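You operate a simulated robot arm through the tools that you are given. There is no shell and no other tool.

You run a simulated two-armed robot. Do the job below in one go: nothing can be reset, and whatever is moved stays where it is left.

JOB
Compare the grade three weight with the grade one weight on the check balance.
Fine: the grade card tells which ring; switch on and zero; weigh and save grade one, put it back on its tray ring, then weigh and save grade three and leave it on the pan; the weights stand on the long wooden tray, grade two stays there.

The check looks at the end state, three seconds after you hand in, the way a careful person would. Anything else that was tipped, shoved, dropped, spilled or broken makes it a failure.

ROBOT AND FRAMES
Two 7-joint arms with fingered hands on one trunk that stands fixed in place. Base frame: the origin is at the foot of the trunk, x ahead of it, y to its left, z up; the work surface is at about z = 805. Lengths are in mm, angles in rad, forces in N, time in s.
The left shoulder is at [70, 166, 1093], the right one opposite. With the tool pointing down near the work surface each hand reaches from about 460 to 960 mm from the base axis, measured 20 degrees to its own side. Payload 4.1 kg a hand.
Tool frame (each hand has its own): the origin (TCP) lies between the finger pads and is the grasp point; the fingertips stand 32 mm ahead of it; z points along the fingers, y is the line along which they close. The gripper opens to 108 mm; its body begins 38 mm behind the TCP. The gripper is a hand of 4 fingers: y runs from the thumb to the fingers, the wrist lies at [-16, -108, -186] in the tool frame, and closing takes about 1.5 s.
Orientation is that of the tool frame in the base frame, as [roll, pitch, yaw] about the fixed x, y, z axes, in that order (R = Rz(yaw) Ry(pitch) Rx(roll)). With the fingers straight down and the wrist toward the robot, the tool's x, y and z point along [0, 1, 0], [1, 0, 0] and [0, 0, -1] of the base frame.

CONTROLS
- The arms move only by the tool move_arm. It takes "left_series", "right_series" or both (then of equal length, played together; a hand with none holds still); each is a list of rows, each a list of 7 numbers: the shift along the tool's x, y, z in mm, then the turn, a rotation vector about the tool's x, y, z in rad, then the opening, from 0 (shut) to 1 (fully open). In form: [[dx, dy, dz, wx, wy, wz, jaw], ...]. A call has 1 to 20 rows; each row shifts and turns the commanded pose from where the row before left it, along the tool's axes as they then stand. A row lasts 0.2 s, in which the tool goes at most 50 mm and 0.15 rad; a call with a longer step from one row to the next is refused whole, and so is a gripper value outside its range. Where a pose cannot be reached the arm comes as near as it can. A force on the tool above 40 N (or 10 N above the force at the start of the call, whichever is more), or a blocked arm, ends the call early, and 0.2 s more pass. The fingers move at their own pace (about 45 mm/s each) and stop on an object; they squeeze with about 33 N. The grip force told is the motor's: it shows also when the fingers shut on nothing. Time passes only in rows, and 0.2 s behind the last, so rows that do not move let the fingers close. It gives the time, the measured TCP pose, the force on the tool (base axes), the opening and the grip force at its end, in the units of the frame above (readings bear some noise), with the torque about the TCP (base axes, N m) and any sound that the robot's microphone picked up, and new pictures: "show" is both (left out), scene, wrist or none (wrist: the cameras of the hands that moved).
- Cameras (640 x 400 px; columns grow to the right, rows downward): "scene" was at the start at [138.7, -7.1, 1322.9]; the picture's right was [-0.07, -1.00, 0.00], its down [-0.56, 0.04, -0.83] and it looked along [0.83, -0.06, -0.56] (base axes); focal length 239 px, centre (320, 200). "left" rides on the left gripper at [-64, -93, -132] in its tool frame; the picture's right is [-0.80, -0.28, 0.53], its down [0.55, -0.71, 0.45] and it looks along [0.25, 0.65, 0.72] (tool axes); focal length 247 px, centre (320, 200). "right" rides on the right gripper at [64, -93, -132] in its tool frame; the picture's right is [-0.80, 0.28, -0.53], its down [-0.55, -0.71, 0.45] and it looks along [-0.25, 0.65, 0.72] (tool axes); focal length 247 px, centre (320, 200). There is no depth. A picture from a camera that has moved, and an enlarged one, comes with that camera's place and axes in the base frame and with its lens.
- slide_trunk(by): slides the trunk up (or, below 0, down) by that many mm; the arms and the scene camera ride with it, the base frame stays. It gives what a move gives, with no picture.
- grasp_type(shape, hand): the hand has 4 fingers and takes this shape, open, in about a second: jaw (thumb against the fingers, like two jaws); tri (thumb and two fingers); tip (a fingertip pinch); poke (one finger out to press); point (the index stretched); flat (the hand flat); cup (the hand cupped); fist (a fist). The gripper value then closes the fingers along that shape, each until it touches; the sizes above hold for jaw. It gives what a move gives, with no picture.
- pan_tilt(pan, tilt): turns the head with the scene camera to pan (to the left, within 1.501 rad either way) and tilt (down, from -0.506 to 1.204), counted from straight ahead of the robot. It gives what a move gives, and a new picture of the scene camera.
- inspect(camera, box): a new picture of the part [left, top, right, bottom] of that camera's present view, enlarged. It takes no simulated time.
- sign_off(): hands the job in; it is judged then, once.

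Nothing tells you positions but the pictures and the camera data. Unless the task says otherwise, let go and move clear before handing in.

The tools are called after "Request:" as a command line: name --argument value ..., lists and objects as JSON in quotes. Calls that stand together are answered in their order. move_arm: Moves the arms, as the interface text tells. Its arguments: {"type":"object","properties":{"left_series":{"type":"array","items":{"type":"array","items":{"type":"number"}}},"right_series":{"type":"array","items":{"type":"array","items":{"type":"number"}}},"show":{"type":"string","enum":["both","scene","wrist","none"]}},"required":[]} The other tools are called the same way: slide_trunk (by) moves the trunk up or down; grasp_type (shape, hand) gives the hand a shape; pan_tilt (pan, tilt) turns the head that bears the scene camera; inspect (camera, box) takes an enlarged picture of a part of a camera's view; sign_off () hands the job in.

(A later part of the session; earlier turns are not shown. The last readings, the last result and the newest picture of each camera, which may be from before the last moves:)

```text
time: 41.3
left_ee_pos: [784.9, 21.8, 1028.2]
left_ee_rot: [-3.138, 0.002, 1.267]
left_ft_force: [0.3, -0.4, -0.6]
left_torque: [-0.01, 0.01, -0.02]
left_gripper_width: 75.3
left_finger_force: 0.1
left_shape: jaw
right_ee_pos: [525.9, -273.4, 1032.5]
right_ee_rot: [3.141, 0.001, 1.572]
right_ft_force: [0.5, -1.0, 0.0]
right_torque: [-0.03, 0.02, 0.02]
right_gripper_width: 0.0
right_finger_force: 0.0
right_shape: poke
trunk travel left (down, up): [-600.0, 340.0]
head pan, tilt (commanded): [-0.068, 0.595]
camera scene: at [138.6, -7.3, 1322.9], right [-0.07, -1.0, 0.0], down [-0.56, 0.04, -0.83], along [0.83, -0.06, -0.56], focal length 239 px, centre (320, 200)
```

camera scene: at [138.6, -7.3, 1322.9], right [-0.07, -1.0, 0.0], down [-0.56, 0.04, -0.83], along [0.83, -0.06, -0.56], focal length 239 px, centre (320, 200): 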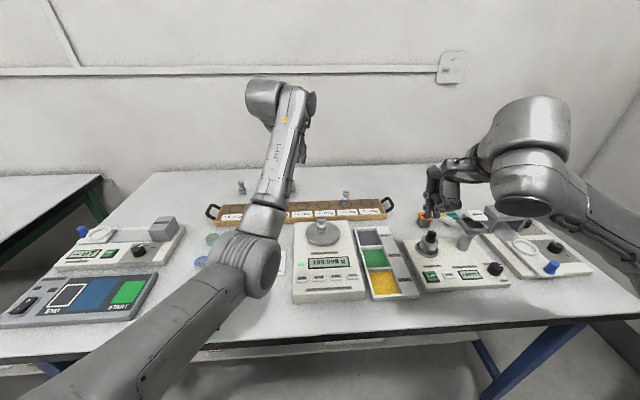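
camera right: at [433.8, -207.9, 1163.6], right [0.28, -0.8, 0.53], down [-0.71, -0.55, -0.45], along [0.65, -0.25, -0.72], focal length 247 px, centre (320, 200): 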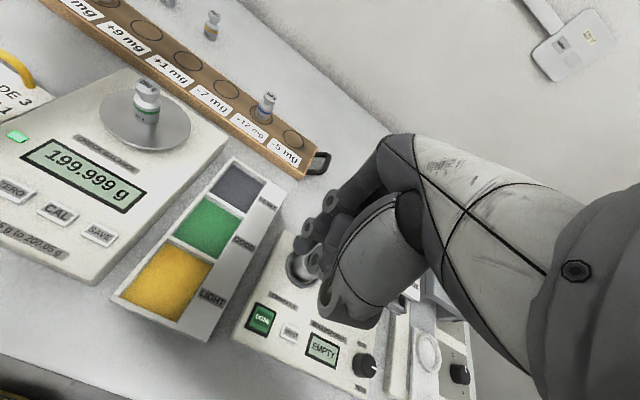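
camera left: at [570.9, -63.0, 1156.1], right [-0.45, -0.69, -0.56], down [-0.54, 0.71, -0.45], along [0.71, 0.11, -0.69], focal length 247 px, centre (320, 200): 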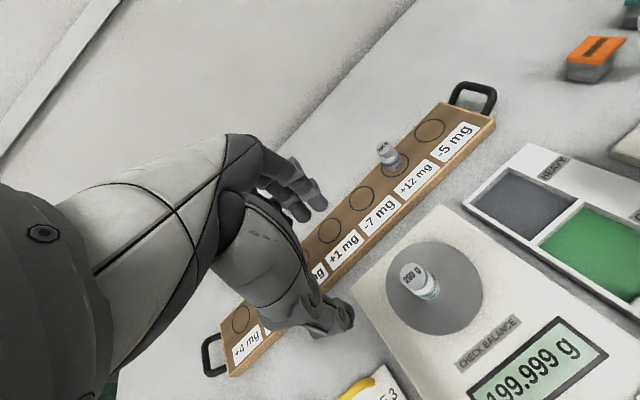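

Orientation is restored. Now I'll move back over the pan at a lower height, as in the pass that worked.

Request:
move_arm --left_series '[[-6, -6, 8, 0, 0, 0, 0.7], [-13.5, -12.4, 8, 0, 0, 0, 0.7], [-13.5, -12.4, 8, 0, 0, 0, 0.7], [-13.5, -12.4, 8, 0, 0, 0, 0.7], [-13.5, -12.4, 8, 0, 0, 0, 0.7], [-13.5, -12.4, 8, 0, 0, 0, 0.7], [-13.5, -12.4, 8, 0, 0, 0, 0.7], [-13.5, -12.4, 7, 0, 0, 0, 0.7], [-7.2, -6.1, 0, 0, 0, 0, 0.7], [0, 0, 0, 0, 0, 0, 0.7]]' --show "both"

Request:
inspect --camera "left" --box '[260, 160, 480, 360]'

Request:
inspect --camera "right" --box '[40, 20, 260, 180]'

```text
time: 43.7
left_ee_pos: [677.4, -18.5, 977.9]
left_ee_rot: [3.123, -0.038, 1.322]
left_ft_force: [1.0, 0.3, 0.6]
left_torque: [0.03, -0.07, -0.03]
left_gripper_width: 75.1
left_finger_force: 0.0
left_shape: jaw
right_ee_pos: [527.5, -274.5, 1032.8]
right_ee_rot: [-3.14, -0.001, 1.572]
right_ft_force: [0.3, 0.2, 0.5]
right_torque: [0.03, 0.01, 0.01]
right_gripper_width: 0.1
right_finger_force: 0.2
right_shape: poke
trunk travel left (down, up): [-600.0, 340.0]
head pan, tilt (commanded): [-0.068, 0.595]
stopped in row 10 (left hand): the arm was blocked; the commanded pose is now the measured one
camera scene: at [138.8, -7.1, 1322.9], right [-0.07, -1.0, 0.0], down [-0.56, 0.04, -0.83], along [0.83, -0.06, -0.56], focal length 239 px, centre (320, 200)
camera left: at [570.4, -62.7, 1104.3], right [-0.46, -0.68, -0.57], down [-0.54, 0.72, -0.44], along [0.71, 0.1, -0.7], focal length 247 px, centre (320, 200)
```

scene: 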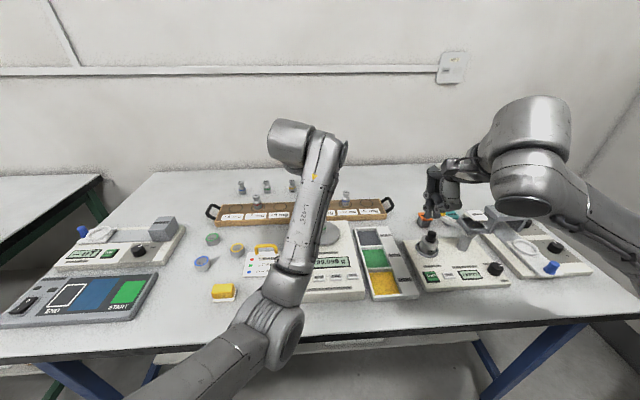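
left: 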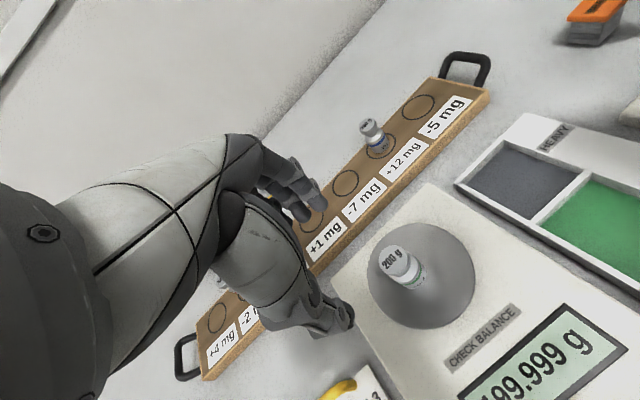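

```text
2.00 times, centred on (370, 260) of left
camera zoom: at [570.4, -62.7, 1104.3], right [-0.46, -0.68, -0.57], down [-0.54, 0.72, -0.44], along [0.71, 0.1, -0.7], focal length 494 px, centre (220, 80)
```

zoom: 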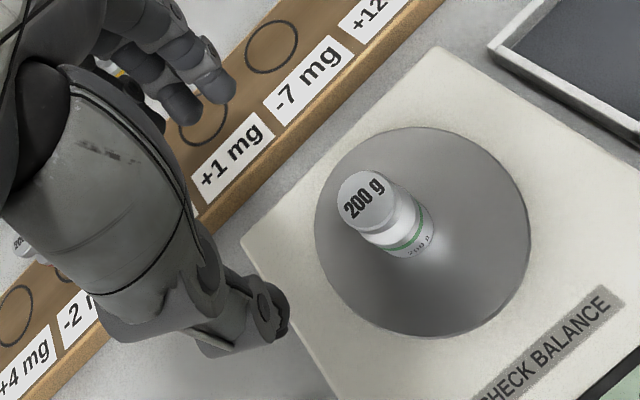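

```text
2.50 times, centred on (150, 100) of right
camera zoom: at [433.8, -207.8, 1163.7], right [0.28, -0.8, 0.53], down [-0.71, -0.55, -0.45], along [0.65, -0.25, -0.72], focal length 617 px, centre (745, 450)
```

zoom: 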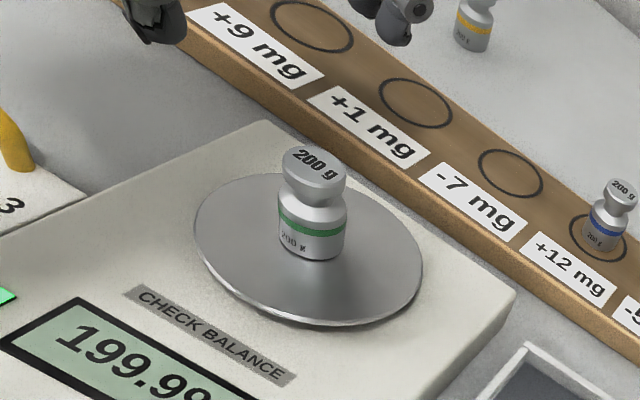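

The arm was blocked again at the same spot: the wrist resists this yaw with the elbow where it now is. The weight on the pan is untouched. I'll step back and turn the hand to yaw ≈ 1.57 to relieve the joint.

Request:
move_arm --left_series '[[16, 22, -5, 0, 0, 0, 0.7], [16, 22, -5, 0.009, -0.019, -0.12, 0.7], [0, 0, 0, 0.009, -0.019, -0.13, 0.7], [0, 0, 0, 0, 0, 0, 0.7]]' --show "none"

```text
time: 44.7
left_ee_pos: [727.2, -0.7, 986.1]
left_ee_rot: [3.139, 0.006, 1.568]
left_ft_force: [0.1, 0.0, -0.7]
left_torque: [0.0, 0.02, 0.01]
left_gripper_width: 75.5
left_finger_force: 0.0
left_shape: jaw
right_ee_pos: [525.7, -272.1, 1033.4]
right_ee_rot: [3.141, -0.001, 1.572]
right_ft_force: [-0.2, -0.4, -0.5]
right_torque: [0.0, 0.01, -0.02]
right_gripper_width: 0.0
right_finger_force: 0.0
right_shape: poke
trunk travel left (down, up): [-600.0, 340.0]
head pan, tilt (commanded): [-0.068, 0.595]
```

Yaw is 1.57 and orientation is good. I'll move over the weight on the pan, which I take to be at about (658.5, −48).

Request:
move_arm --left_series '[[-10, -13.7, 4, 0, 0, 0, 0.7], [-10, -13.7, 4, 0, 0, 0, 0.7], [-10, -13.7, 4, 0, 0, 0, 0.7], [-10, -13.7, 4, 0, 0, 0, 0.7], [-10, -13.9, 4, 0, 0, 0, 0.7], [0, 0, 0, 0, 0, 0, 0.7]]' --show "both"

Request:
inspect --camera "left" --box '[260, 160, 480, 360]'

Request:
inspect --camera "right" --box '[40, 20, 260, 180]'

```text
time: 46.3
left_ee_pos: [683.9, 3.5, 978.8]
left_ee_rot: [3.097, -0.043, 1.646]
left_ft_force: [-0.6, 0.4, 0.5]
left_torque: [-0.02, -0.01, 0.02]
left_gripper_width: 75.2
left_finger_force: 0.1
left_shape: jaw
right_ee_pos: [526.3, -273.3, 1033.0]
right_ee_rot: [-3.141, -0.001, 1.571]
right_ft_force: [-0.1, 1.3, -0.1]
right_torque: [-0.01, -0.02, 0.05]
right_gripper_width: 0.1
right_finger_force: 0.1
right_shape: poke
trunk travel left (down, up): [-600.0, 340.0]
head pan, tilt (commanded): [-0.068, 0.595]
stopped in row 6 (left hand): the arm was blocked; the commanded pose is now the measured one
camera scene: at [138.7, -7.0, 1322.9], right [-0.07, -1.0, 0.0], down [-0.56, 0.04, -0.83], along [0.83, -0.06, -0.56], focal length 239 px, centre (320, 200)
camera left: at [591.4, -75.5, 1103.1], right [-0.2, -0.79, -0.58], down [-0.72, 0.52, -0.46], along [0.66, 0.33, -0.68], focal length 247 px, centre (320, 200)
```

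scene: 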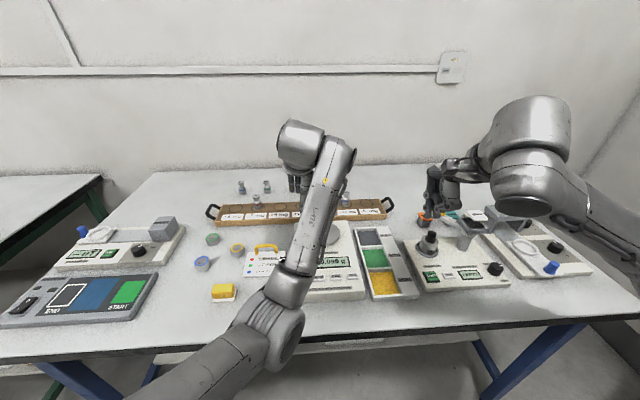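
left: 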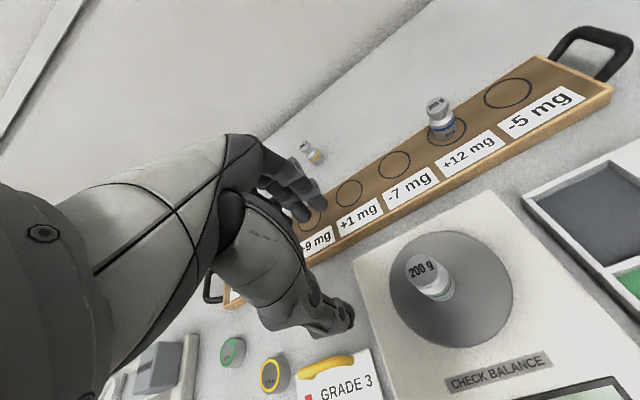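

```text
2.00 times, centred on (370, 260) of left
camera zoom: at [591.4, -75.5, 1103.1], right [-0.2, -0.79, -0.58], down [-0.72, 0.52, -0.46], along [0.66, 0.33, -0.68], focal length 494 px, centre (220, 80)
```

zoom: 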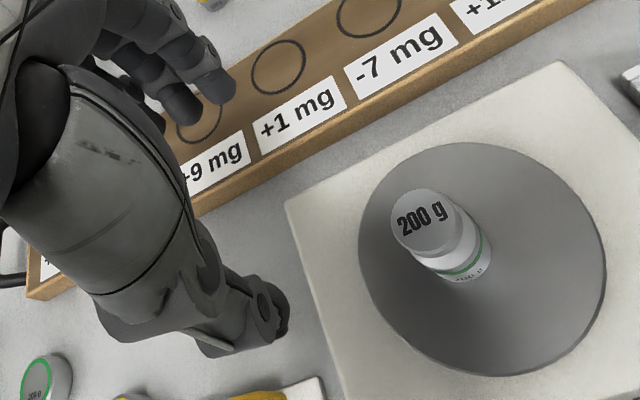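

```text
2.50 times, centred on (150, 100) of right
camera zoom: at [433.7, -207.8, 1163.7], right [0.28, -0.8, 0.53], down [-0.71, -0.55, -0.45], along [0.65, -0.25, -0.72], focal length 617 px, centre (745, 450)
```

zoom: 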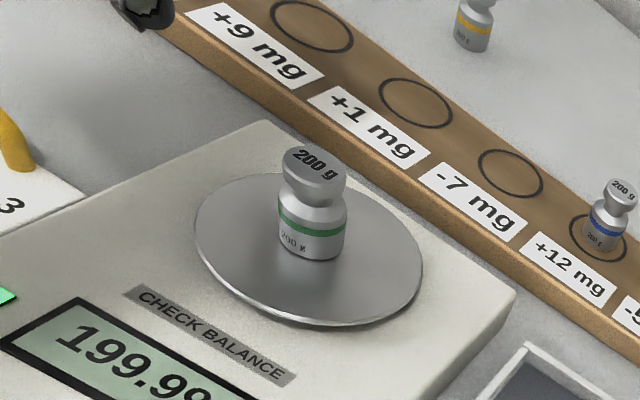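

The left arm gets blocked when coming over the pan; its elbow seems to have swung low and inward. I'll tilt the head down to see what the elbow is near before trying again.

Request:
pan_tilt --pan 0.25 --tilt 1.15

```text
time: 47.3
left_ee_pos: [684.0, 1.9, 978.4]
left_ee_rot: [3.099, -0.043, 1.647]
left_ft_force: [-0.1, 0.2, -0.6]
left_torque: [-0.01, 0.01, 0.01]
left_gripper_width: 75.3
left_finger_force: 0.0
left_shape: jaw
right_ee_pos: [526.9, -273.7, 1031.9]
right_ee_rot: [3.141, 0.002, 1.57]
right_ft_force: [0.2, -0.5, 0.9]
right_torque: [-0.01, 0.03, 0.02]
right_gripper_width: 0.1
right_finger_force: 0.0
right_shape: poke
trunk travel left (down, up): [-600.0, 340.0]
head pan, tilt (commanded): [0.25, 1.15]
camera scene: at [108.1, 13.5, 1280.8], right [0.25, -0.97, 0.0], down [-0.88, -0.23, -0.41], along [0.4, 0.1, -0.91], focal length 239 px, centre (320, 200)
```

scene: 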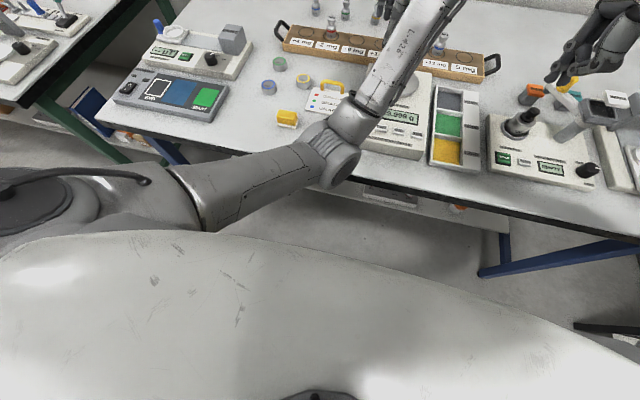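

The left upper arm has swung in against the robot's own chest, which is what blocked it. I'll take the left hand back up to its starting region to bring the elbow outward again, then retry the route that worked.

Request:
move_arm --left_series '[[28, 0, -21, 0, 0, 0, 0.7], [28, -6, -21, 0.022, -0.021, 0.037, 0.7], [28, -6, -21, 0.022, -0.021, 0.037, 0.7], [28, -6, -21, 0, 0, 0, 0.7], [28, -8, -21, 0, 0, 0, 0.7], [28, -10, -21, 0, 0, 0, 0.7], [28, -10, -21, 0, 0, 0, 0.7], [28, -10, -21, 0, 0, 0, 0.7], [28, -15, -21, 0, 0, 0, 0.7], [28, -15, -24, 0, 0, 0, 0.7], [0, 0, 0, 0, 0, 0, 0.7]]' --show "scene"

Request:
pan_tilt --pan 0.3 --tilt 0.7

```text
time: 49.7
left_ee_pos: [595.6, 276.7, 1195.4]
left_ee_rot: [-3.137, -0.001, 1.568]
left_ft_force: [0.1, -0.1, -0.2]
left_torque: [0.05, 0.05, 0.01]
left_gripper_width: 75.3
left_finger_force: 0.0
left_shape: jaw
left hand out of reach, approached as far as the arm can: row 5
right_ee_pos: [527.1, -274.0, 1031.8]
right_ee_rot: [3.14, 0.0, 1.57]
right_ft_force: [-0.1, 0.6, -0.6]
right_torque: [0.04, 0.0, 0.01]
right_gripper_width: 0.0
right_finger_force: 0.0
right_shape: poke
trunk travel left (down, up): [-600.0, 340.0]
head pan, tilt (commanded): [0.25, 1.15]
camera scene: at [108.7, 13.0, 1280.7], right [0.25, -0.97, 0.0], down [-0.88, -0.23, -0.41], along [0.39, 0.1, -0.91], focal length 239 px, centre (320, 200)
```

scene: 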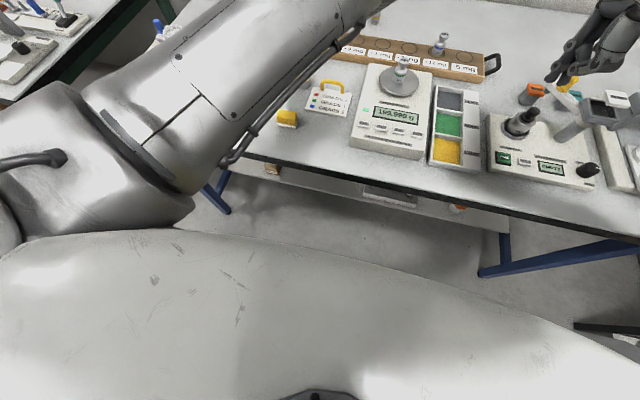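

```text
time: 50.6
left_ee_pos: [595.8, 277.2, 1194.3]
left_ee_rot: [-3.139, 0.0, 1.567]
left_ft_force: [0.5, -0.5, -0.6]
left_torque: [-0.01, 0.01, -0.02]
left_gripper_width: 75.6
left_finger_force: 0.0
left_shape: jaw
right_ee_pos: [526.6, -273.4, 1031.9]
right_ee_rot: [-3.141, 0.001, 1.573]
right_ft_force: [0.1, 0.3, -0.3]
right_torque: [0.03, -0.03, -0.01]
right_gripper_width: 0.1
right_finger_force: 0.1
right_shape: poke
trunk travel left (down, up): [-600.0, 340.0]
head pan, tilt (commanded): [0.3, 0.7]
camera scene: at [131.5, 23.9, 1313.8], right [0.3, -0.96, 0.0], down [-0.62, -0.19, -0.76], along [0.73, 0.23, -0.64], focal length 239 px, centre (320, 200)
```

scene: 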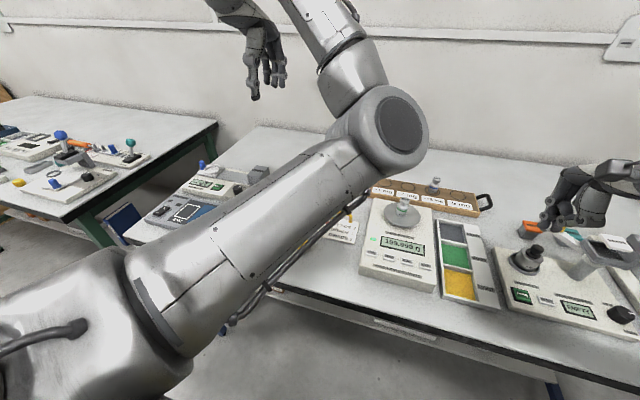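

The left elbow has stayed on the inner side, so I'll park the left arm farther out and use the right arm for carrying. I'll move the left hand out and back, and watch its elbow.

Request:
move_arm --left_series '[[34, 0, 5, 0, 0, 0, 1], [34, 0, 5, 0, 0, 0, 1], [34, 0, 5, 0, 0, 0, 1], [34, 0, 5, 0, 0, 0, 1], [34, 0, 5, 0, 0, 0, 1], [0, 0, 0, 0, 0, 0, 1]]' --show "scene"

```text
time: 52.0
left_ee_pos: [596.1, 447.6, 1169.9]
left_ee_rot: [-3.138, -0.001, 1.565]
left_ft_force: [-0.9, 0.3, -1.3]
left_torque: [0.02, -0.05, 0.02]
left_gripper_width: 107.4
left_finger_force: 0.0
left_shape: jaw
right_ee_pos: [526.8, -274.3, 1033.0]
right_ee_rot: [-3.141, 0.0, 1.571]
right_ft_force: [-0.3, -0.4, -0.6]
right_torque: [0.01, 0.0, -0.03]
right_gripper_width: 0.0
right_finger_force: 0.1
right_shape: poke
trunk travel left (down, up): [-600.0, 340.0]
head pan, tilt (commanded): [0.3, 0.7]
camera scene: at [131.4, 22.9, 1313.9], right [0.3, -0.96, 0.0], down [-0.62, -0.19, -0.77], along [0.73, 0.23, -0.64], focal length 239 px, centre (320, 200)
```

scene: 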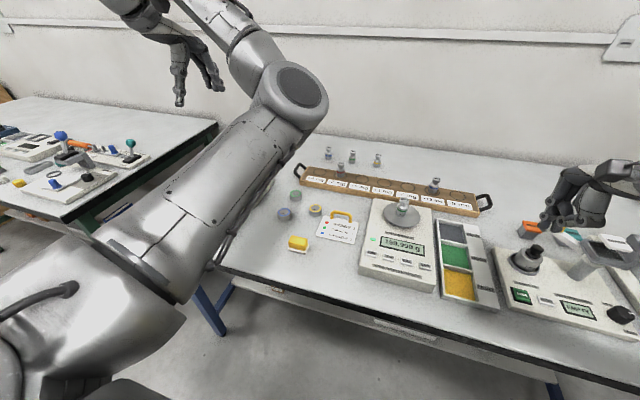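

The left arm is well clear. Now I'll put the right hand in jaw shape and bring it above the weight on the pan.

Request:
grasp_type --hand "right" --shape "jaw"

Request:
pan_tilt --pan -0.068 --tilt 0.595

Request:
move_arm --right_series '[[14, 8, 0, 0, 0, 0, 0.7], [28.7, 16.4, 0, 0, 0, 0, 0.7], [28.7, 16.4, 0, 0, 0, 0, 0.7], [28.7, 16.4, 0, 0, 0, 0, 0.7], [28.7, 16.4, 5, 0, 0, 0, 0.7], [28.7, 16.4, 10, 0, 0, 0, 0.7], [28.7, 16.4, 14, 0, 0, -0.11, 0.7], [28.7, 16.4, 14, 0, 0, -0.12, 0.7], [14, 8, 0, 0, 0, 0, 0.7], [0, 0, 0, 0, 0, 0, 0.7]]' --show "both"

```text
time: 52.9
left_ee_pos: [596.8, 449.1, 1167.8]
left_ee_rot: [-3.137, -0.001, 1.567]
left_ft_force: [0.9, -0.4, 1.0]
left_torque: [-0.02, 0.0, 0.01]
left_gripper_width: 107.9
left_finger_force: 0.0
left_shape: jaw
right_ee_pos: [526.6, -273.2, 1033.5]
right_ee_rot: [3.141, 0.002, 1.572]
right_ft_force: [0.2, 0.0, -0.5]
right_torque: [0.0, 0.01, 0.02]
right_gripper_width: 107.9
right_finger_force: 0.1
right_shape: jaw
trunk travel left (down, up): [-600.0, 340.0]
head pan, tilt (commanded): [0.3, 0.7]
```

```text
time: 53.7
left_ee_pos: [596.5, 449.1, 1168.3]
left_ee_rot: [-3.138, -0.001, 1.567]
left_ft_force: [0.1, -0.2, 1.1]
left_torque: [-0.03, 0.0, 0.0]
left_gripper_width: 107.6
left_finger_force: 0.0
left_shape: jaw
right_ee_pos: [527.0, -273.7, 1032.3]
right_ee_rot: [-3.141, 0.002, 1.572]
right_ft_force: [0.0, 0.3, 0.4]
right_torque: [-0.02, 0.0, 0.03]
right_gripper_width: 108.0
right_finger_force: 0.1
right_shape: jaw
trunk travel left (down, up): [-600.0, 340.0]
head pan, tilt (commanded): [-0.068, 0.595]
camera scene: at [138.7, -7.0, 1322.9], right [-0.07, -1.0, 0.0], down [-0.56, 0.04, -0.83], along [0.83, -0.06, -0.56], focal length 239 px, centre (320, 200)
```

scene: 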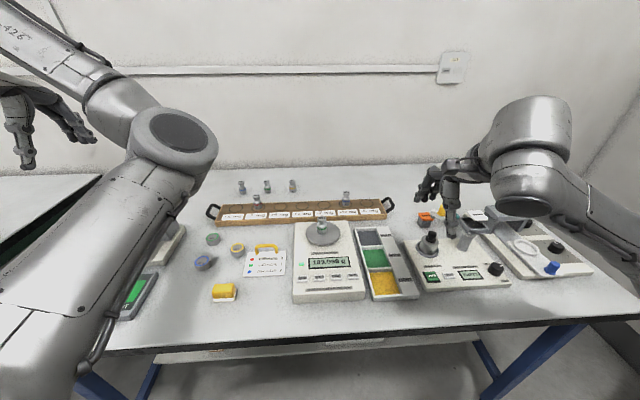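

```text
time: 55.9
left_ee_pos: [596.5, 448.6, 1167.9]
left_ee_rot: [-3.138, -0.002, 1.569]
left_ft_force: [0.7, 1.0, -0.2]
left_torque: [0.01, -0.02, -0.01]
left_gripper_width: 107.9
left_finger_force: 0.0
left_shape: jaw
right_ee_pos: [652.7, -40.7, 987.6]
right_ee_rot: [-3.141, 0.002, 1.805]
right_ft_force: [0.3, 0.3, -0.4]
right_torque: [-0.02, 0.0, 0.01]
right_gripper_width: 75.8
right_finger_force: 0.0
right_shape: jaw
trunk travel left (down, up): [-600.0, 340.0]
head pan, tilt (commanded): [-0.068, 0.595]
camera scene: at [138.8, -7.5, 1322.9], right [-0.07, -1.0, 0.0], down [-0.56, 0.04, -0.83], along [0.83, -0.06, -0.56], focal length 239 px, centre (320, 200)
camera right: at [547.8, 0.8, 1119.1], right [0.46, -0.71, 0.53], down [-0.56, -0.7, -0.45], along [0.69, -0.09, -0.72], focal length 247 px, centre (320, 200)
```

scene: 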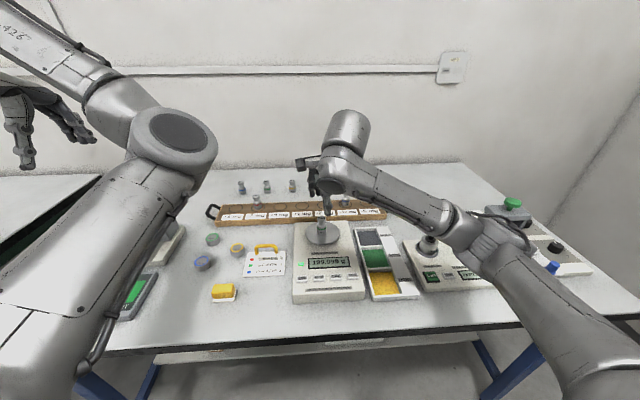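
right: 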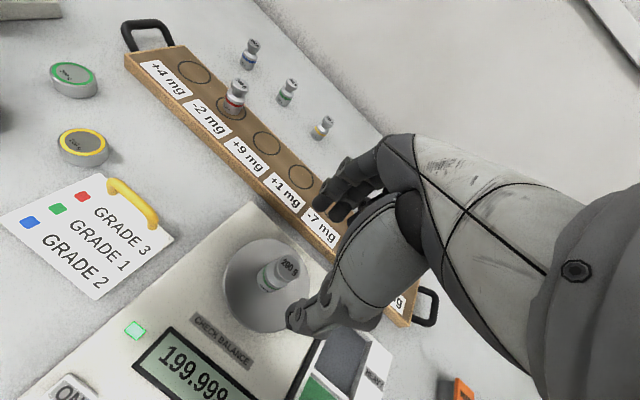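

The right arm comes over the pan easily, with its elbow outward. I'll measure the weight in its wrist view.

Request:
inspect --camera "right" --box '[200, 200, 360, 340]'

Request:
inspect --camera "scene" --box '[280, 160, 380, 280]'

```text
2.86 times, centred on (280, 270) of right
camera zoom: at [547.8, 0.8, 1119.1], right [0.46, -0.71, 0.53], down [-0.56, -0.7, -0.45], along [0.69, -0.09, -0.72], focal length 706 px, centre (434, 0)
```

zoom: 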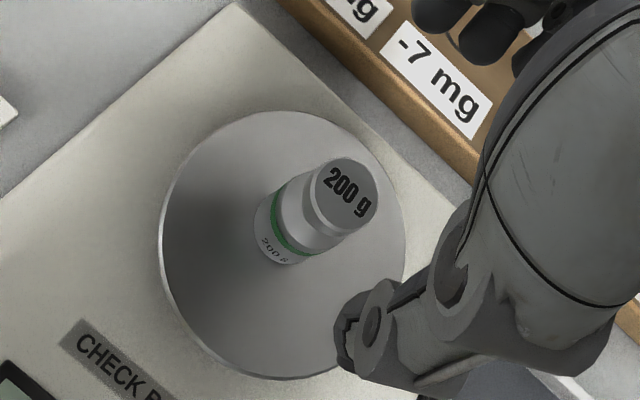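

```text
3.33 times, centred on (330, 220) of scene
camera zoom: at [138.8, -7.5, 1322.9], right [-0.07, -1.0, 0.0], down [-0.56, 0.04, -0.83], along [0.83, -0.06, -0.56], focal length 797 px, centre (287, 133)
```

zoom: 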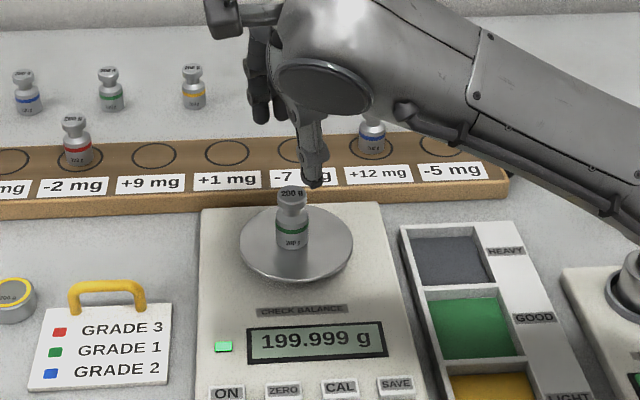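

I'll correct by a few millimetres and lower until the tips are just above the knob.

Request:
move_arm --right_series '[[-1.7, 2.1, 10, 0, 0, 0, 0.7], [-1.8, 2.2, 10, 0, 0, 0, 0.7], [0, 0, 10, 0, 0, 0, 0.7], [0, 0, 10, 0, 0, 0, 0.7], [0, 0, 0, 0, 0, 0, 0.7]]' --show "none"

Request:
inspect --camera "right" --box '[200, 160, 400, 340]'

Request:
inspect --camera "scene" --box '[290, 180, 370, 270]'

```text
time: 57.1
left_ee_pos: [596.3, 449.8, 1168.9]
left_ee_rot: [-3.138, 0.001, 1.567]
left_ft_force: [-0.1, -0.2, -0.5]
left_torque: [-0.02, 0.01, -0.01]
left_gripper_width: 107.8
left_finger_force: 0.0
left_shape: jaw
right_ee_pos: [655.5, -43.9, 949.1]
right_ee_rot: [-3.14, 0.001, 1.802]
right_ft_force: [-0.3, 0.5, 0.9]
right_torque: [0.02, 0.01, -0.02]
right_gripper_width: 76.0
right_finger_force: 0.1
right_shape: jaw
trunk travel left (down, up): [-600.0, 340.0]
head pan, tilt (commanded): [-0.068, 0.595]
```

```text
2.22 times, centred on (300, 250) of right
camera zoom: at [550.7, -1.1, 1080.0], right [0.46, -0.71, 0.53], down [-0.56, -0.7, -0.45], along [0.69, -0.09, -0.72], focal length 549 px, centre (364, 89)
```

zoom: 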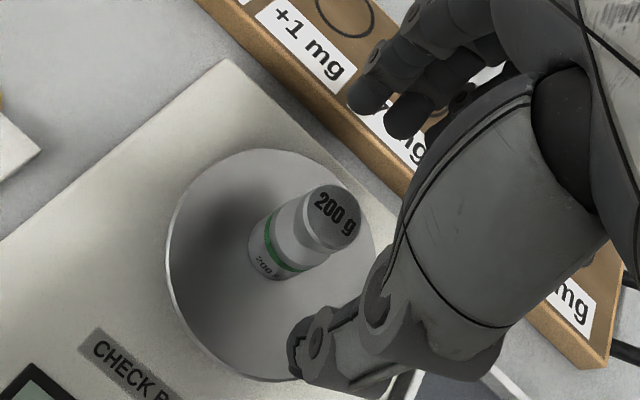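

```text
4.44 times, centred on (330, 225) of scene
camera zoom: at [138.6, -7.0, 1322.9], right [-0.07, -1.0, 0.0], down [-0.56, 0.04, -0.83], along [0.83, -0.06, -0.56], focal length 1063 px, centre (276, 89)
```

zoom: 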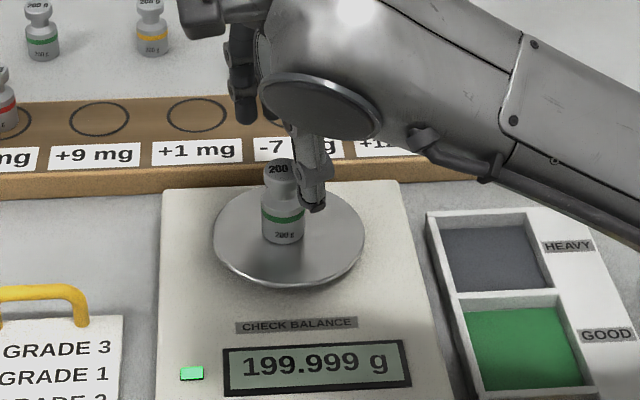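

The weight is well centred between the fingers. I'll descend around it and close.

Request:
move_arm --right_series '[[0, 1.5, 10, 0, 0, 0, 0.7], [0, 0, 10, 0, 0, 0, 0.7], [0, 0, 10, 0, 0, 0, 0.7], [0, 0, 10, 0, 0, 0, 0.7], [0, 0, 8, 0, 0, 0, 0.7], [0, 0, 4, 0, 0, 0, 0.7], [0, 0, 0, 0, 0, 0, 0.7]]' --show "none"

Request:
inspect --camera "right" --box '[200, 160, 400, 340]'

Request:
inspect --camera "scene" --box '[290, 190, 370, 280]'

```text
time: 58.7
left_ee_pos: [597.1, 449.0, 1169.3]
left_ee_rot: [-3.138, -0.001, 1.567]
left_ft_force: [-0.3, 0.6, -0.2]
left_torque: [-0.01, 0.01, 0.02]
left_gripper_width: 107.7
left_finger_force: 0.1
left_shape: jaw
right_ee_pos: [656.5, -43.1, 897.7]
right_ee_rot: [-3.14, -0.001, 1.802]
right_ft_force: [0.8, 0.0, -0.4]
right_torque: [0.01, 0.01, -0.02]
right_gripper_width: 76.2
right_finger_force: 0.1
right_shape: jaw
trunk travel left (down, up): [-600.0, 340.0]
head pan, tilt (commanded): [-0.068, 0.595]
```

```text
2.22 times, centred on (300, 250) of right
camera zoom: at [551.8, -1.2, 1028.4], right [0.46, -0.71, 0.53], down [-0.56, -0.7, -0.45], along [0.69, -0.09, -0.72], focal length 549 px, centre (364, 89)
```

zoom: 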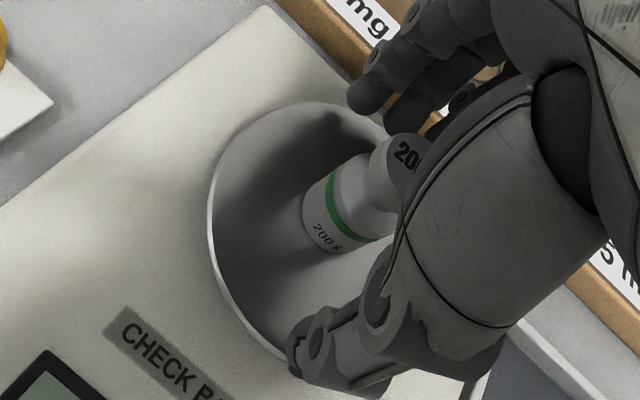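

```text
4.44 times, centred on (330, 235) of scene
camera zoom: at [138.7, -7.0, 1322.9], right [-0.07, -1.0, 0.0], down [-0.56, 0.04, -0.83], along [0.83, -0.06, -0.56], focal length 1063 px, centre (276, 44)
```

zoom: 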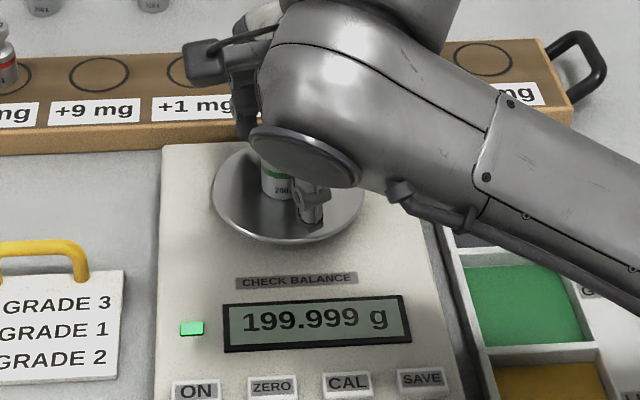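

Request:
move_arm --right_series '[[0, 0, 0, 0, 0, 0, 0.6], [0, 0, 0, 0, 0, 0, 0.5], [0, 0, 0, 0, 0, 0, 0.4], [0, 0, 0, 0, 0, 0, 0.3], [0, 0, 0, 0, 0, 0, 0.2], [0, 0, 0, 0, 0, 0, 0.1], [0, 0, 0, 0, 0, 0, 0], [0, 0, 0, 0, 0, 0, 0], [0, 0, 0, 0, 0, 0, 0], [0, 0, 0, 0, 0, 0, 0]]' --show "none"

Request:
inspect --camera "right" --box '[200, 160, 400, 340]'

Request:
inspect --camera "scene" --box '[290, 190, 370, 280]'

```text
time: 60.9
left_ee_pos: [597.6, 449.7, 1167.6]
left_ee_rot: [-3.139, -0.001, 1.568]
left_ft_force: [0.8, -0.2, 0.0]
left_torque: [0.0, 0.04, 0.0]
left_gripper_width: 107.6
left_finger_force: 0.1
left_shape: jaw
right_ee_pos: [657.4, -43.7, 896.9]
right_ee_rot: [3.141, 0.001, 1.801]
right_ft_force: [-1.1, 0.6, -0.3]
right_torque: [0.02, -0.02, 0.0]
right_gripper_width: 20.3
right_finger_force: 33.5
right_shape: jaw
trunk travel left (down, up): [-600.0, 340.0]
head pan, tilt (commanded): [-0.068, 0.595]
```

```text
2.22 times, centred on (300, 250) of right
camera zoom: at [551.8, -1.3, 1028.5], right [0.46, -0.71, 0.53], down [-0.56, -0.7, -0.45], along [0.69, -0.09, -0.72], focal length 549 px, centre (364, 89)
```

zoom: 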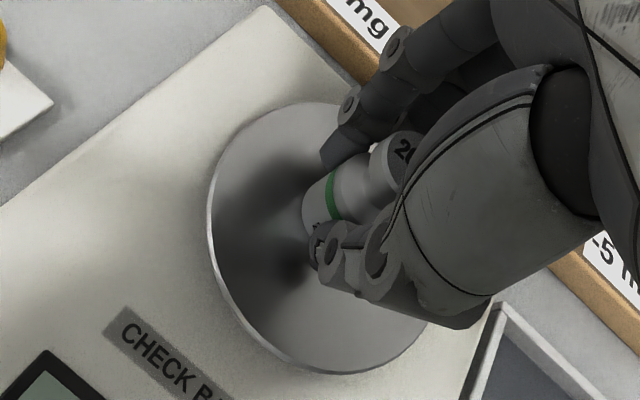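

```text
4.44 times, centred on (330, 235) of scene
camera zoom: at [138.7, -7.1, 1322.9], right [-0.07, -1.0, 0.0], down [-0.56, 0.04, -0.83], along [0.83, -0.06, -0.56], focal length 1063 px, centre (276, 44)
```

zoom: 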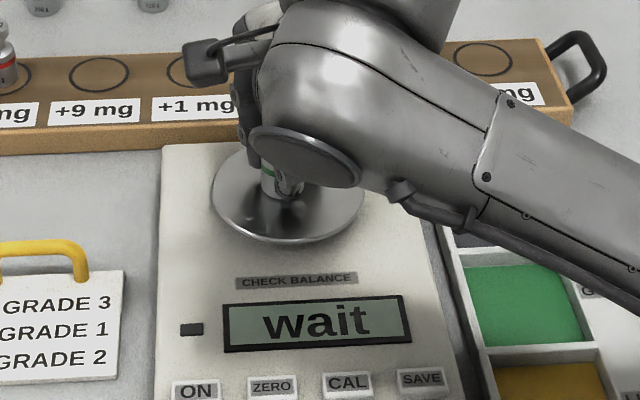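

Gripped. I'll lift straight up and carry it toward the +1 mg ring.

Request:
move_arm --right_series '[[0, 0, -5, 0, 0, 0, 0], [0, 0, -10, 0, 0, 0, 0], [0, 0, -15, 0, 0, 0, 0], [0, 0, -15, 0, 0, 0, 0], [0, 0, -15, 0, 0, 0, 0], [0, 0, -15, 0, 0, 0, 0], [0.7, 10, 0, 0, 0, 0, 0], [1.3, 20, 0, 0, 0, 0, 0], [1.3, 20, 0, 0, 0, 0, 0], [1.3, 20, 0, 0, 0, 0, 0], [1.3, 20, 0, 0, 0, 0, 0], [1.3, 20, 0, 0, 0, 0, 0], [1.3, 20, 0, 0, 0, 0, 0], [1.3, 20, 0, 0, 0, 0, 0], [1.3, 20, 0, 0, 0, 0, 0], [1.4, 10, 0, 0, 0, 0, 0], [0, 5, 0, 0, 0, 0, 0], [0, 4.6, 0, 0, 0, 0, 0], [0, 0, 0, 0, 0, 0, 0]]' --show "both"

Request:
inspect --camera "right" --box '[160, 160, 400, 360]'

Request:
inspect --camera "scene" --box '[250, 150, 370, 280]'

```text
time: 64.9
left_ee_pos: [597.2, 449.7, 1167.3]
left_ee_rot: [-3.138, -0.001, 1.566]
left_ft_force: [-0.3, 0.1, 0.2]
left_torque: [-0.02, 0.0, 0.0]
left_gripper_width: 107.6
left_finger_force: 0.1
left_shape: jaw
right_ee_pos: [838.2, 13.7, 973.1]
right_ee_rot: [-3.14, 0.001, 1.802]
right_ft_force: [-0.4, -0.7, -2.0]
right_torque: [-0.01, 0.04, -0.02]
right_gripper_width: 19.8
right_finger_force: 33.5
right_shape: jaw
trunk travel left (down, up): [-600.0, 340.0]
head pan, tilt (commanded): [-0.068, 0.595]
camera scene: at [139.0, -7.2, 1322.9], right [-0.07, -1.0, 0.0], down [-0.56, 0.04, -0.83], along [0.83, -0.06, -0.56], focal length 239 px, centre (320, 200)
camera right: at [734.2, 56.0, 1103.5], right [0.46, -0.71, 0.53], down [-0.56, -0.7, -0.45], along [0.69, -0.09, -0.72], focal length 247 px, centre (320, 200)
```

scene: 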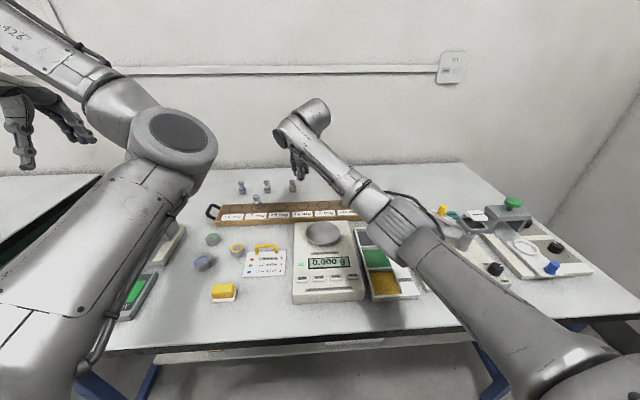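
right: 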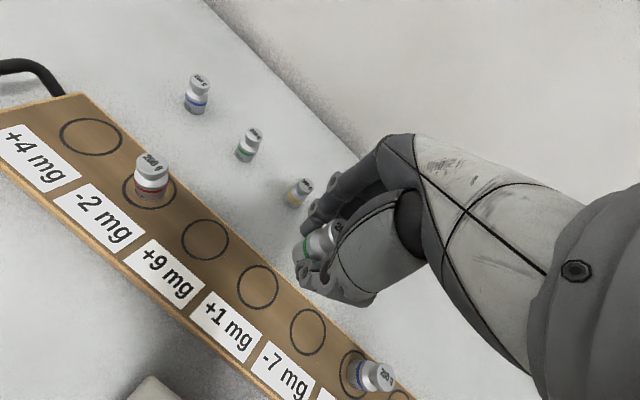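

```text
2.00 times, centred on (280, 260) of right
camera zoom: at [734.2, 56.0, 1103.5], right [0.46, -0.71, 0.53], down [-0.56, -0.7, -0.45], along [0.69, -0.09, -0.72], focal length 494 px, centre (400, 80)
```

zoom: 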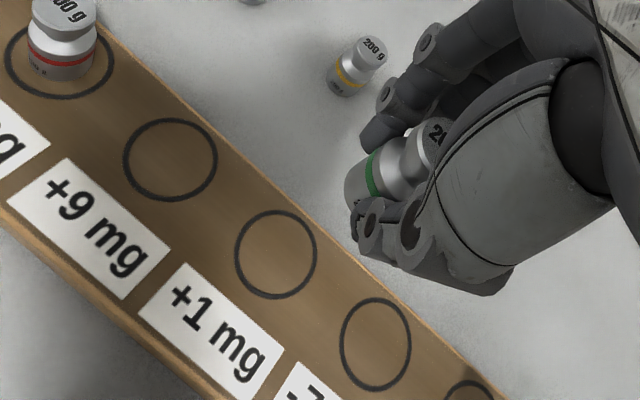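

```text
3.08 times, centred on (310, 215) of scene
camera zoom: at [139.0, -7.2, 1322.9], right [-0.07, -1.0, 0.0], down [-0.56, 0.04, -0.83], along [0.83, -0.06, -0.56], focal length 736 px, centre (351, 154)
```

zoom: 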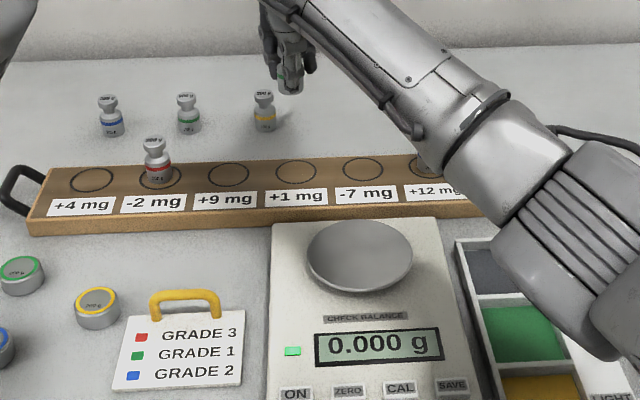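

The display has returned to 0.000 g, and the +1 mg ring lies directly below the weight. I'll lower most of the way.

Request:
move_arm --right_series '[[-1.2, -1.2, 10, 0, 0, 0, 0], [0, 0, 14, 0, 0, 0, 0], [0, 0, 14, 0, 0, 0, 0], [0, 0, 14, 0, 0, 0, 0], [0, 0, 14, 0, 0, 0, 0], [0, 0, 14, 0, 0, 0, 0], [0, 0, 10, 0, 0, 0, 0], [0, 0, 5, 0, 0, 0, 0], [0, 0, 0, 0, 0, 0, 0]]' --show "none"

Request:
inspect --camera "right" --box '[200, 160, 400, 320]'

Request:
inspect --camera "scene" --box '[260, 160, 340, 230]'

```text
time: 66.9
left_ee_pos: [597.1, 450.0, 1167.1]
left_ee_rot: [-3.14, 0.001, 1.567]
left_ft_force: [0.3, 0.5, -0.7]
left_torque: [0.0, 0.01, 0.01]
left_gripper_width: 107.6
left_finger_force: 0.0
left_shape: jaw
right_ee_pos: [838.2, 11.0, 878.1]
right_ee_rot: [-3.14, 0.0, 1.802]
right_ft_force: [-0.1, -0.5, -1.0]
right_torque: [-0.01, -0.03, 0.02]
right_gripper_width: 19.9
right_finger_force: 32.5
right_shape: jaw
trunk travel left (down, up): [-600.0, 340.0]
head pan, tilt (commanded): [-0.068, 0.595]
```

```text
2.50 times, centred on (300, 240) of right
camera zoom: at [733.2, 53.4, 1008.7], right [0.46, -0.71, 0.53], down [-0.56, -0.7, -0.45], along [0.69, -0.09, -0.72], focal length 617 px, centre (370, 100)
```

zoom: 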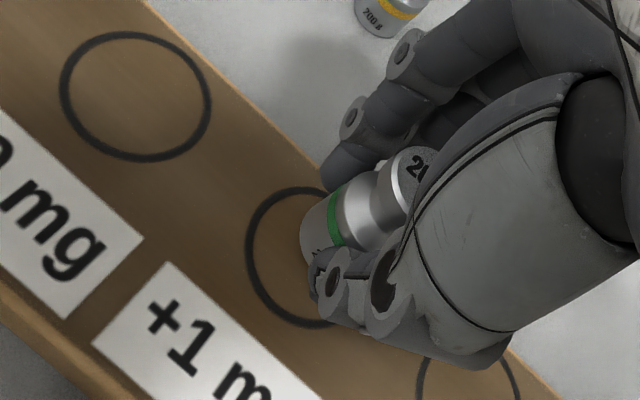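

```text
5.71 times, centred on (300, 195) of scene
camera zoom: at [139.1, -7.0, 1322.9], right [-0.07, -1.0, 0.0], down [-0.56, 0.04, -0.83], along [0.83, -0.06, -0.56], focal length 1366 px, centre (434, 229)
```

zoom: 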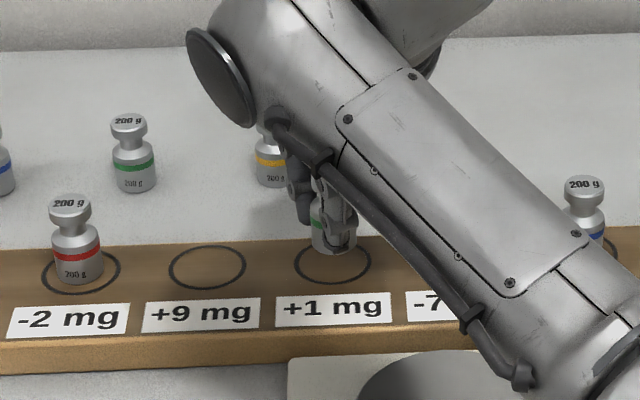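

The weight is centred over the ring. I'll creep down to contact.

Request:
move_arm --right_series '[[0, 0, 3, 0, 0, 0, 0], [0, 0, 3, 0, 0, 0, 0], [0, 0, 2, 0, 0, 0, 0], [0, 0, 1, 0, 0, 0, 0], [0, 0, 1, 0, 0, 0, 0], [0, 0, 0, 0, 0, 0, 0]]' --show "none"

```text
time: 68.3
left_ee_pos: [597.7, 449.5, 1169.1]
left_ee_rot: [-3.137, -0.001, 1.568]
left_ft_force: [0.6, 0.5, 0.4]
left_torque: [-0.01, 0.0, -0.02]
left_gripper_width: 107.4
left_finger_force: 0.1
left_shape: jaw
right_ee_pos: [837.4, 10.6, 868.0]
right_ee_rot: [3.141, -0.001, 1.803]
right_ft_force: [-0.2, -0.5, -2.3]
right_torque: [0.02, 0.04, -0.01]
right_gripper_width: 20.0
right_finger_force: 32.6
right_shape: jaw
trunk travel left (down, up): [-600.0, 340.0]
head pan, tilt (commanded): [-0.068, 0.595]
```

Request:
move_arm --right_series '[[0, 0, 0.8, 0, 0, 0, 0], [0, 0, 0.8, 0, 0, 0, 0], [0, 0, 0, 0, 0, 0, 0]]' --show "none"

```text
time: 69.1
left_ee_pos: [596.1, 449.7, 1167.1]
left_ee_rot: [-3.136, 0.0, 1.568]
left_ft_force: [-0.1, -0.3, -1.5]
left_torque: [-0.01, 0.0, 0.0]
left_gripper_width: 107.6
left_finger_force: 0.1
left_shape: jaw
right_ee_pos: [837.1, 12.6, 865.9]
right_ee_rot: [-3.141, -0.002, 1.8]
right_ft_force: [-0.1, 0.7, -2.1]
right_torque: [0.0, -0.01, 0.0]
right_gripper_width: 19.8
right_finger_force: 32.9
right_shape: jaw
trunk travel left (down, up): [-600.0, 340.0]
head pan, tilt (commanded): [-0.068, 0.595]
```

Request:
move_arm --right_series '[[0, 0, 0.7, 0, 0, 0, 0], [0, 0, 0.7, 0, 0, 0, 0], [0, 0, 0, 0, 0, 0, 0]]' --show "none"

Request:
inspect --camera "right" --box '[220, 180, 380, 310]'

```text
time: 69.9
left_ee_pos: [596.7, 450.1, 1168.4]
left_ee_rot: [-3.137, -0.001, 1.566]
left_ft_force: [-0.4, -0.7, 0.2]
left_torque: [0.04, -0.02, 0.03]
left_gripper_width: 107.6
left_finger_force: 0.1
left_shape: jaw
right_ee_pos: [838.9, 9.7, 865.0]
right_ee_rot: [-3.141, 0.0, 1.801]
right_ft_force: [0.1, 0.6, -0.7]
right_torque: [0.03, -0.06, 0.01]
right_gripper_width: 20.0
right_finger_force: 32.7
right_shape: jaw
trunk travel left (down, up): [-600.0, 340.0]
head pan, tilt (commanded): [-0.068, 0.595]
```

```text
3.08 times, centred on (300, 245) of right
camera zoom: at [733.4, 53.6, 996.2], right [0.46, -0.71, 0.53], down [-0.56, -0.7, -0.45], along [0.69, -0.09, -0.72], focal length 760 px, centre (382, 62)
```

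zoom: 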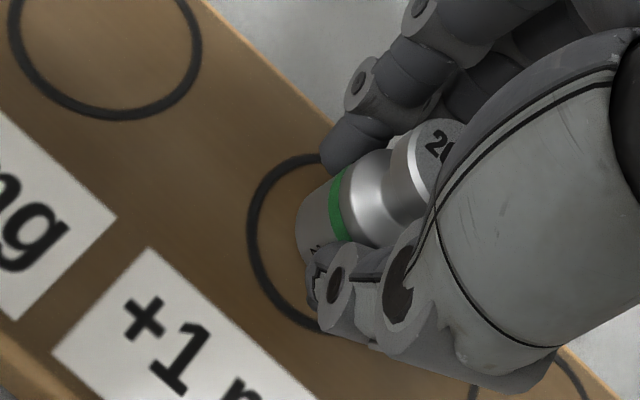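

Request:
inspect --camera "scene" --box '[280, 180, 320, 220]'

```text
10.00 times, centred on (300, 200) of scene
camera zoom: at [138.8, -6.9, 1322.9], right [-0.07, -1.0, 0.0], down [-0.56, 0.04, -0.83], along [0.83, -0.06, -0.56], focal length 2391 px, centre (520, 200)
```

zoom: 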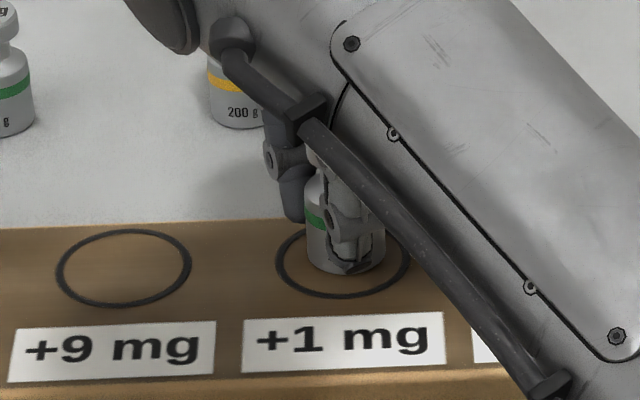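

The weight sits about 4 mm too far back in the ring. I'll lift 2 mm, shift it to the ring's centre and lower again.

Request:
move_arm --right_series '[[0, 0, -2, 0, 0, 0, 0], [1.2, -1.9, 0, 0, 0, 0, 0], [1.2, -1.9, 0, 0, 0, 0, 0], [0, 0, 1, 0, 0, 0, 0], [0, 0, 1, 0, 0, 0, 0], [0, 0, 0, 0, 0, 0, 0]]' --show "none"

Request:
inspect --camera "scene" --box '[280, 180, 320, 220]'

```text
time: 71.3
left_ee_pos: [597.9, 450.3, 1167.8]
left_ee_rot: [-3.139, 0.0, 1.567]
left_ft_force: [0.8, -0.7, 0.4]
left_torque: [0.0, 0.01, -0.01]
left_gripper_width: 107.8
left_finger_force: 0.0
left_shape: jaw
right_ee_pos: [833.0, 13.6, 864.7]
right_ee_rot: [-3.14, 0.0, 1.801]
right_ft_force: [0.5, 0.2, 0.9]
right_torque: [0.03, -0.07, 0.03]
right_gripper_width: 20.0
right_finger_force: 32.4
right_shape: jaw
trunk travel left (down, up): [-600.0, 340.0]
head pan, tilt (commanded): [-0.068, 0.595]
```

```text
10.00 times, centred on (300, 200) of scene
camera zoom: at [138.7, -6.9, 1323.0], right [-0.07, -1.0, 0.0], down [-0.56, 0.04, -0.83], along [0.83, -0.06, -0.56], focal length 2391 px, centre (520, 200)
```

zoom: 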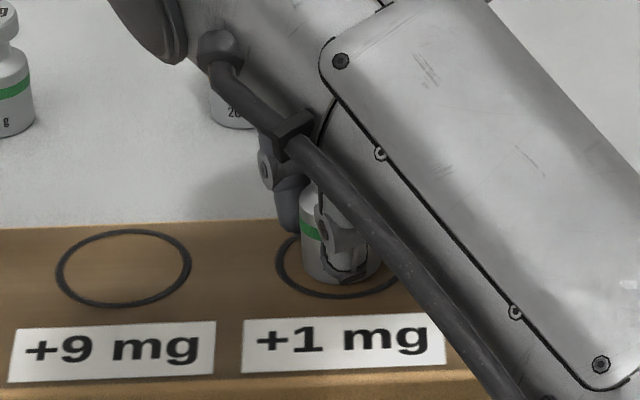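

Now it's centred, and the force shows it resting on the tray. I'll release.

Request:
move_arm --right_series '[[0, 0, 0, 0, 0, 0, 0.15], [0, 0, 0, 0, 0, 0, 0.25], [0, 0, 0, 0, 0, 0, 0.35], [0, 0, 0, 0, 0, 0, 0.45], [0, 0, 0, 0, 0, 0, 0.55], [0, 0, 0, 0, 0, 0, 0.65], [0, 0, 0, 0, 0, 0, 0.7], [0, 0, 0, 0, 0, 0, 0.7]]' --show "none"

Request:
inspect --camera "right" --box '[220, 180, 380, 310]'

Request:
inspect --camera "scene" --box '[280, 180, 320, 220]'

```text
time: 73.1
left_ee_pos: [596.0, 449.3, 1167.5]
left_ee_rot: [-3.139, -0.001, 1.567]
left_ft_force: [-0.5, 0.8, -0.6]
left_torque: [-0.02, 0.0, -0.02]
left_gripper_width: 107.6
left_finger_force: 0.1
left_shape: jaw
right_ee_pos: [832.8, 11.6, 864.5]
right_ee_rot: [3.142, 0.0, 1.801]
right_ft_force: [-0.4, -1.1, -0.3]
right_torque: [-0.05, -0.01, 0.0]
right_gripper_width: 75.1
right_finger_force: 0.0
right_shape: jaw
trunk travel left (down, up): [-600.0, 340.0]
head pan, tilt (commanded): [-0.068, 0.595]
```

```text
3.08 times, centred on (300, 245) of right
camera zoom: at [727.8, 55.1, 995.4], right [0.46, -0.71, 0.53], down [-0.56, -0.7, -0.45], along [0.69, -0.09, -0.72], focal length 760 px, centre (382, 62)
```

zoom: 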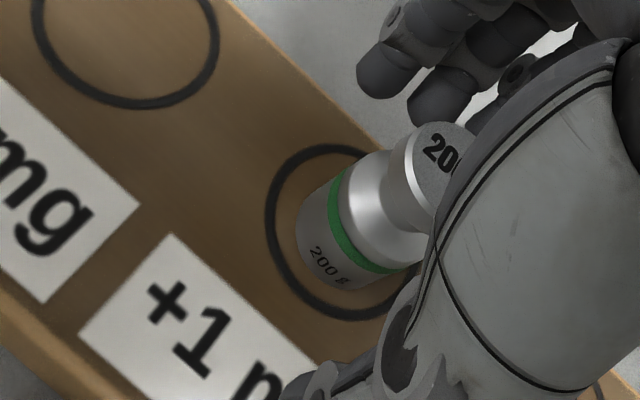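

```text
10.00 times, centred on (300, 200) of scene
camera zoom: at [138.8, -7.0, 1322.9], right [-0.07, -1.0, 0.0], down [-0.56, 0.04, -0.83], along [0.83, -0.06, -0.56], focal length 2391 px, centre (520, 200)
```

zoom: 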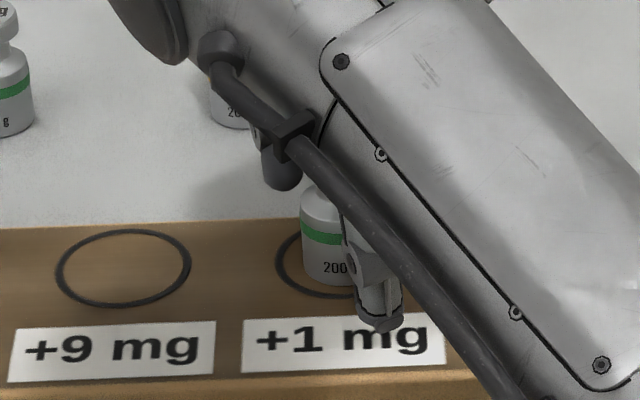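

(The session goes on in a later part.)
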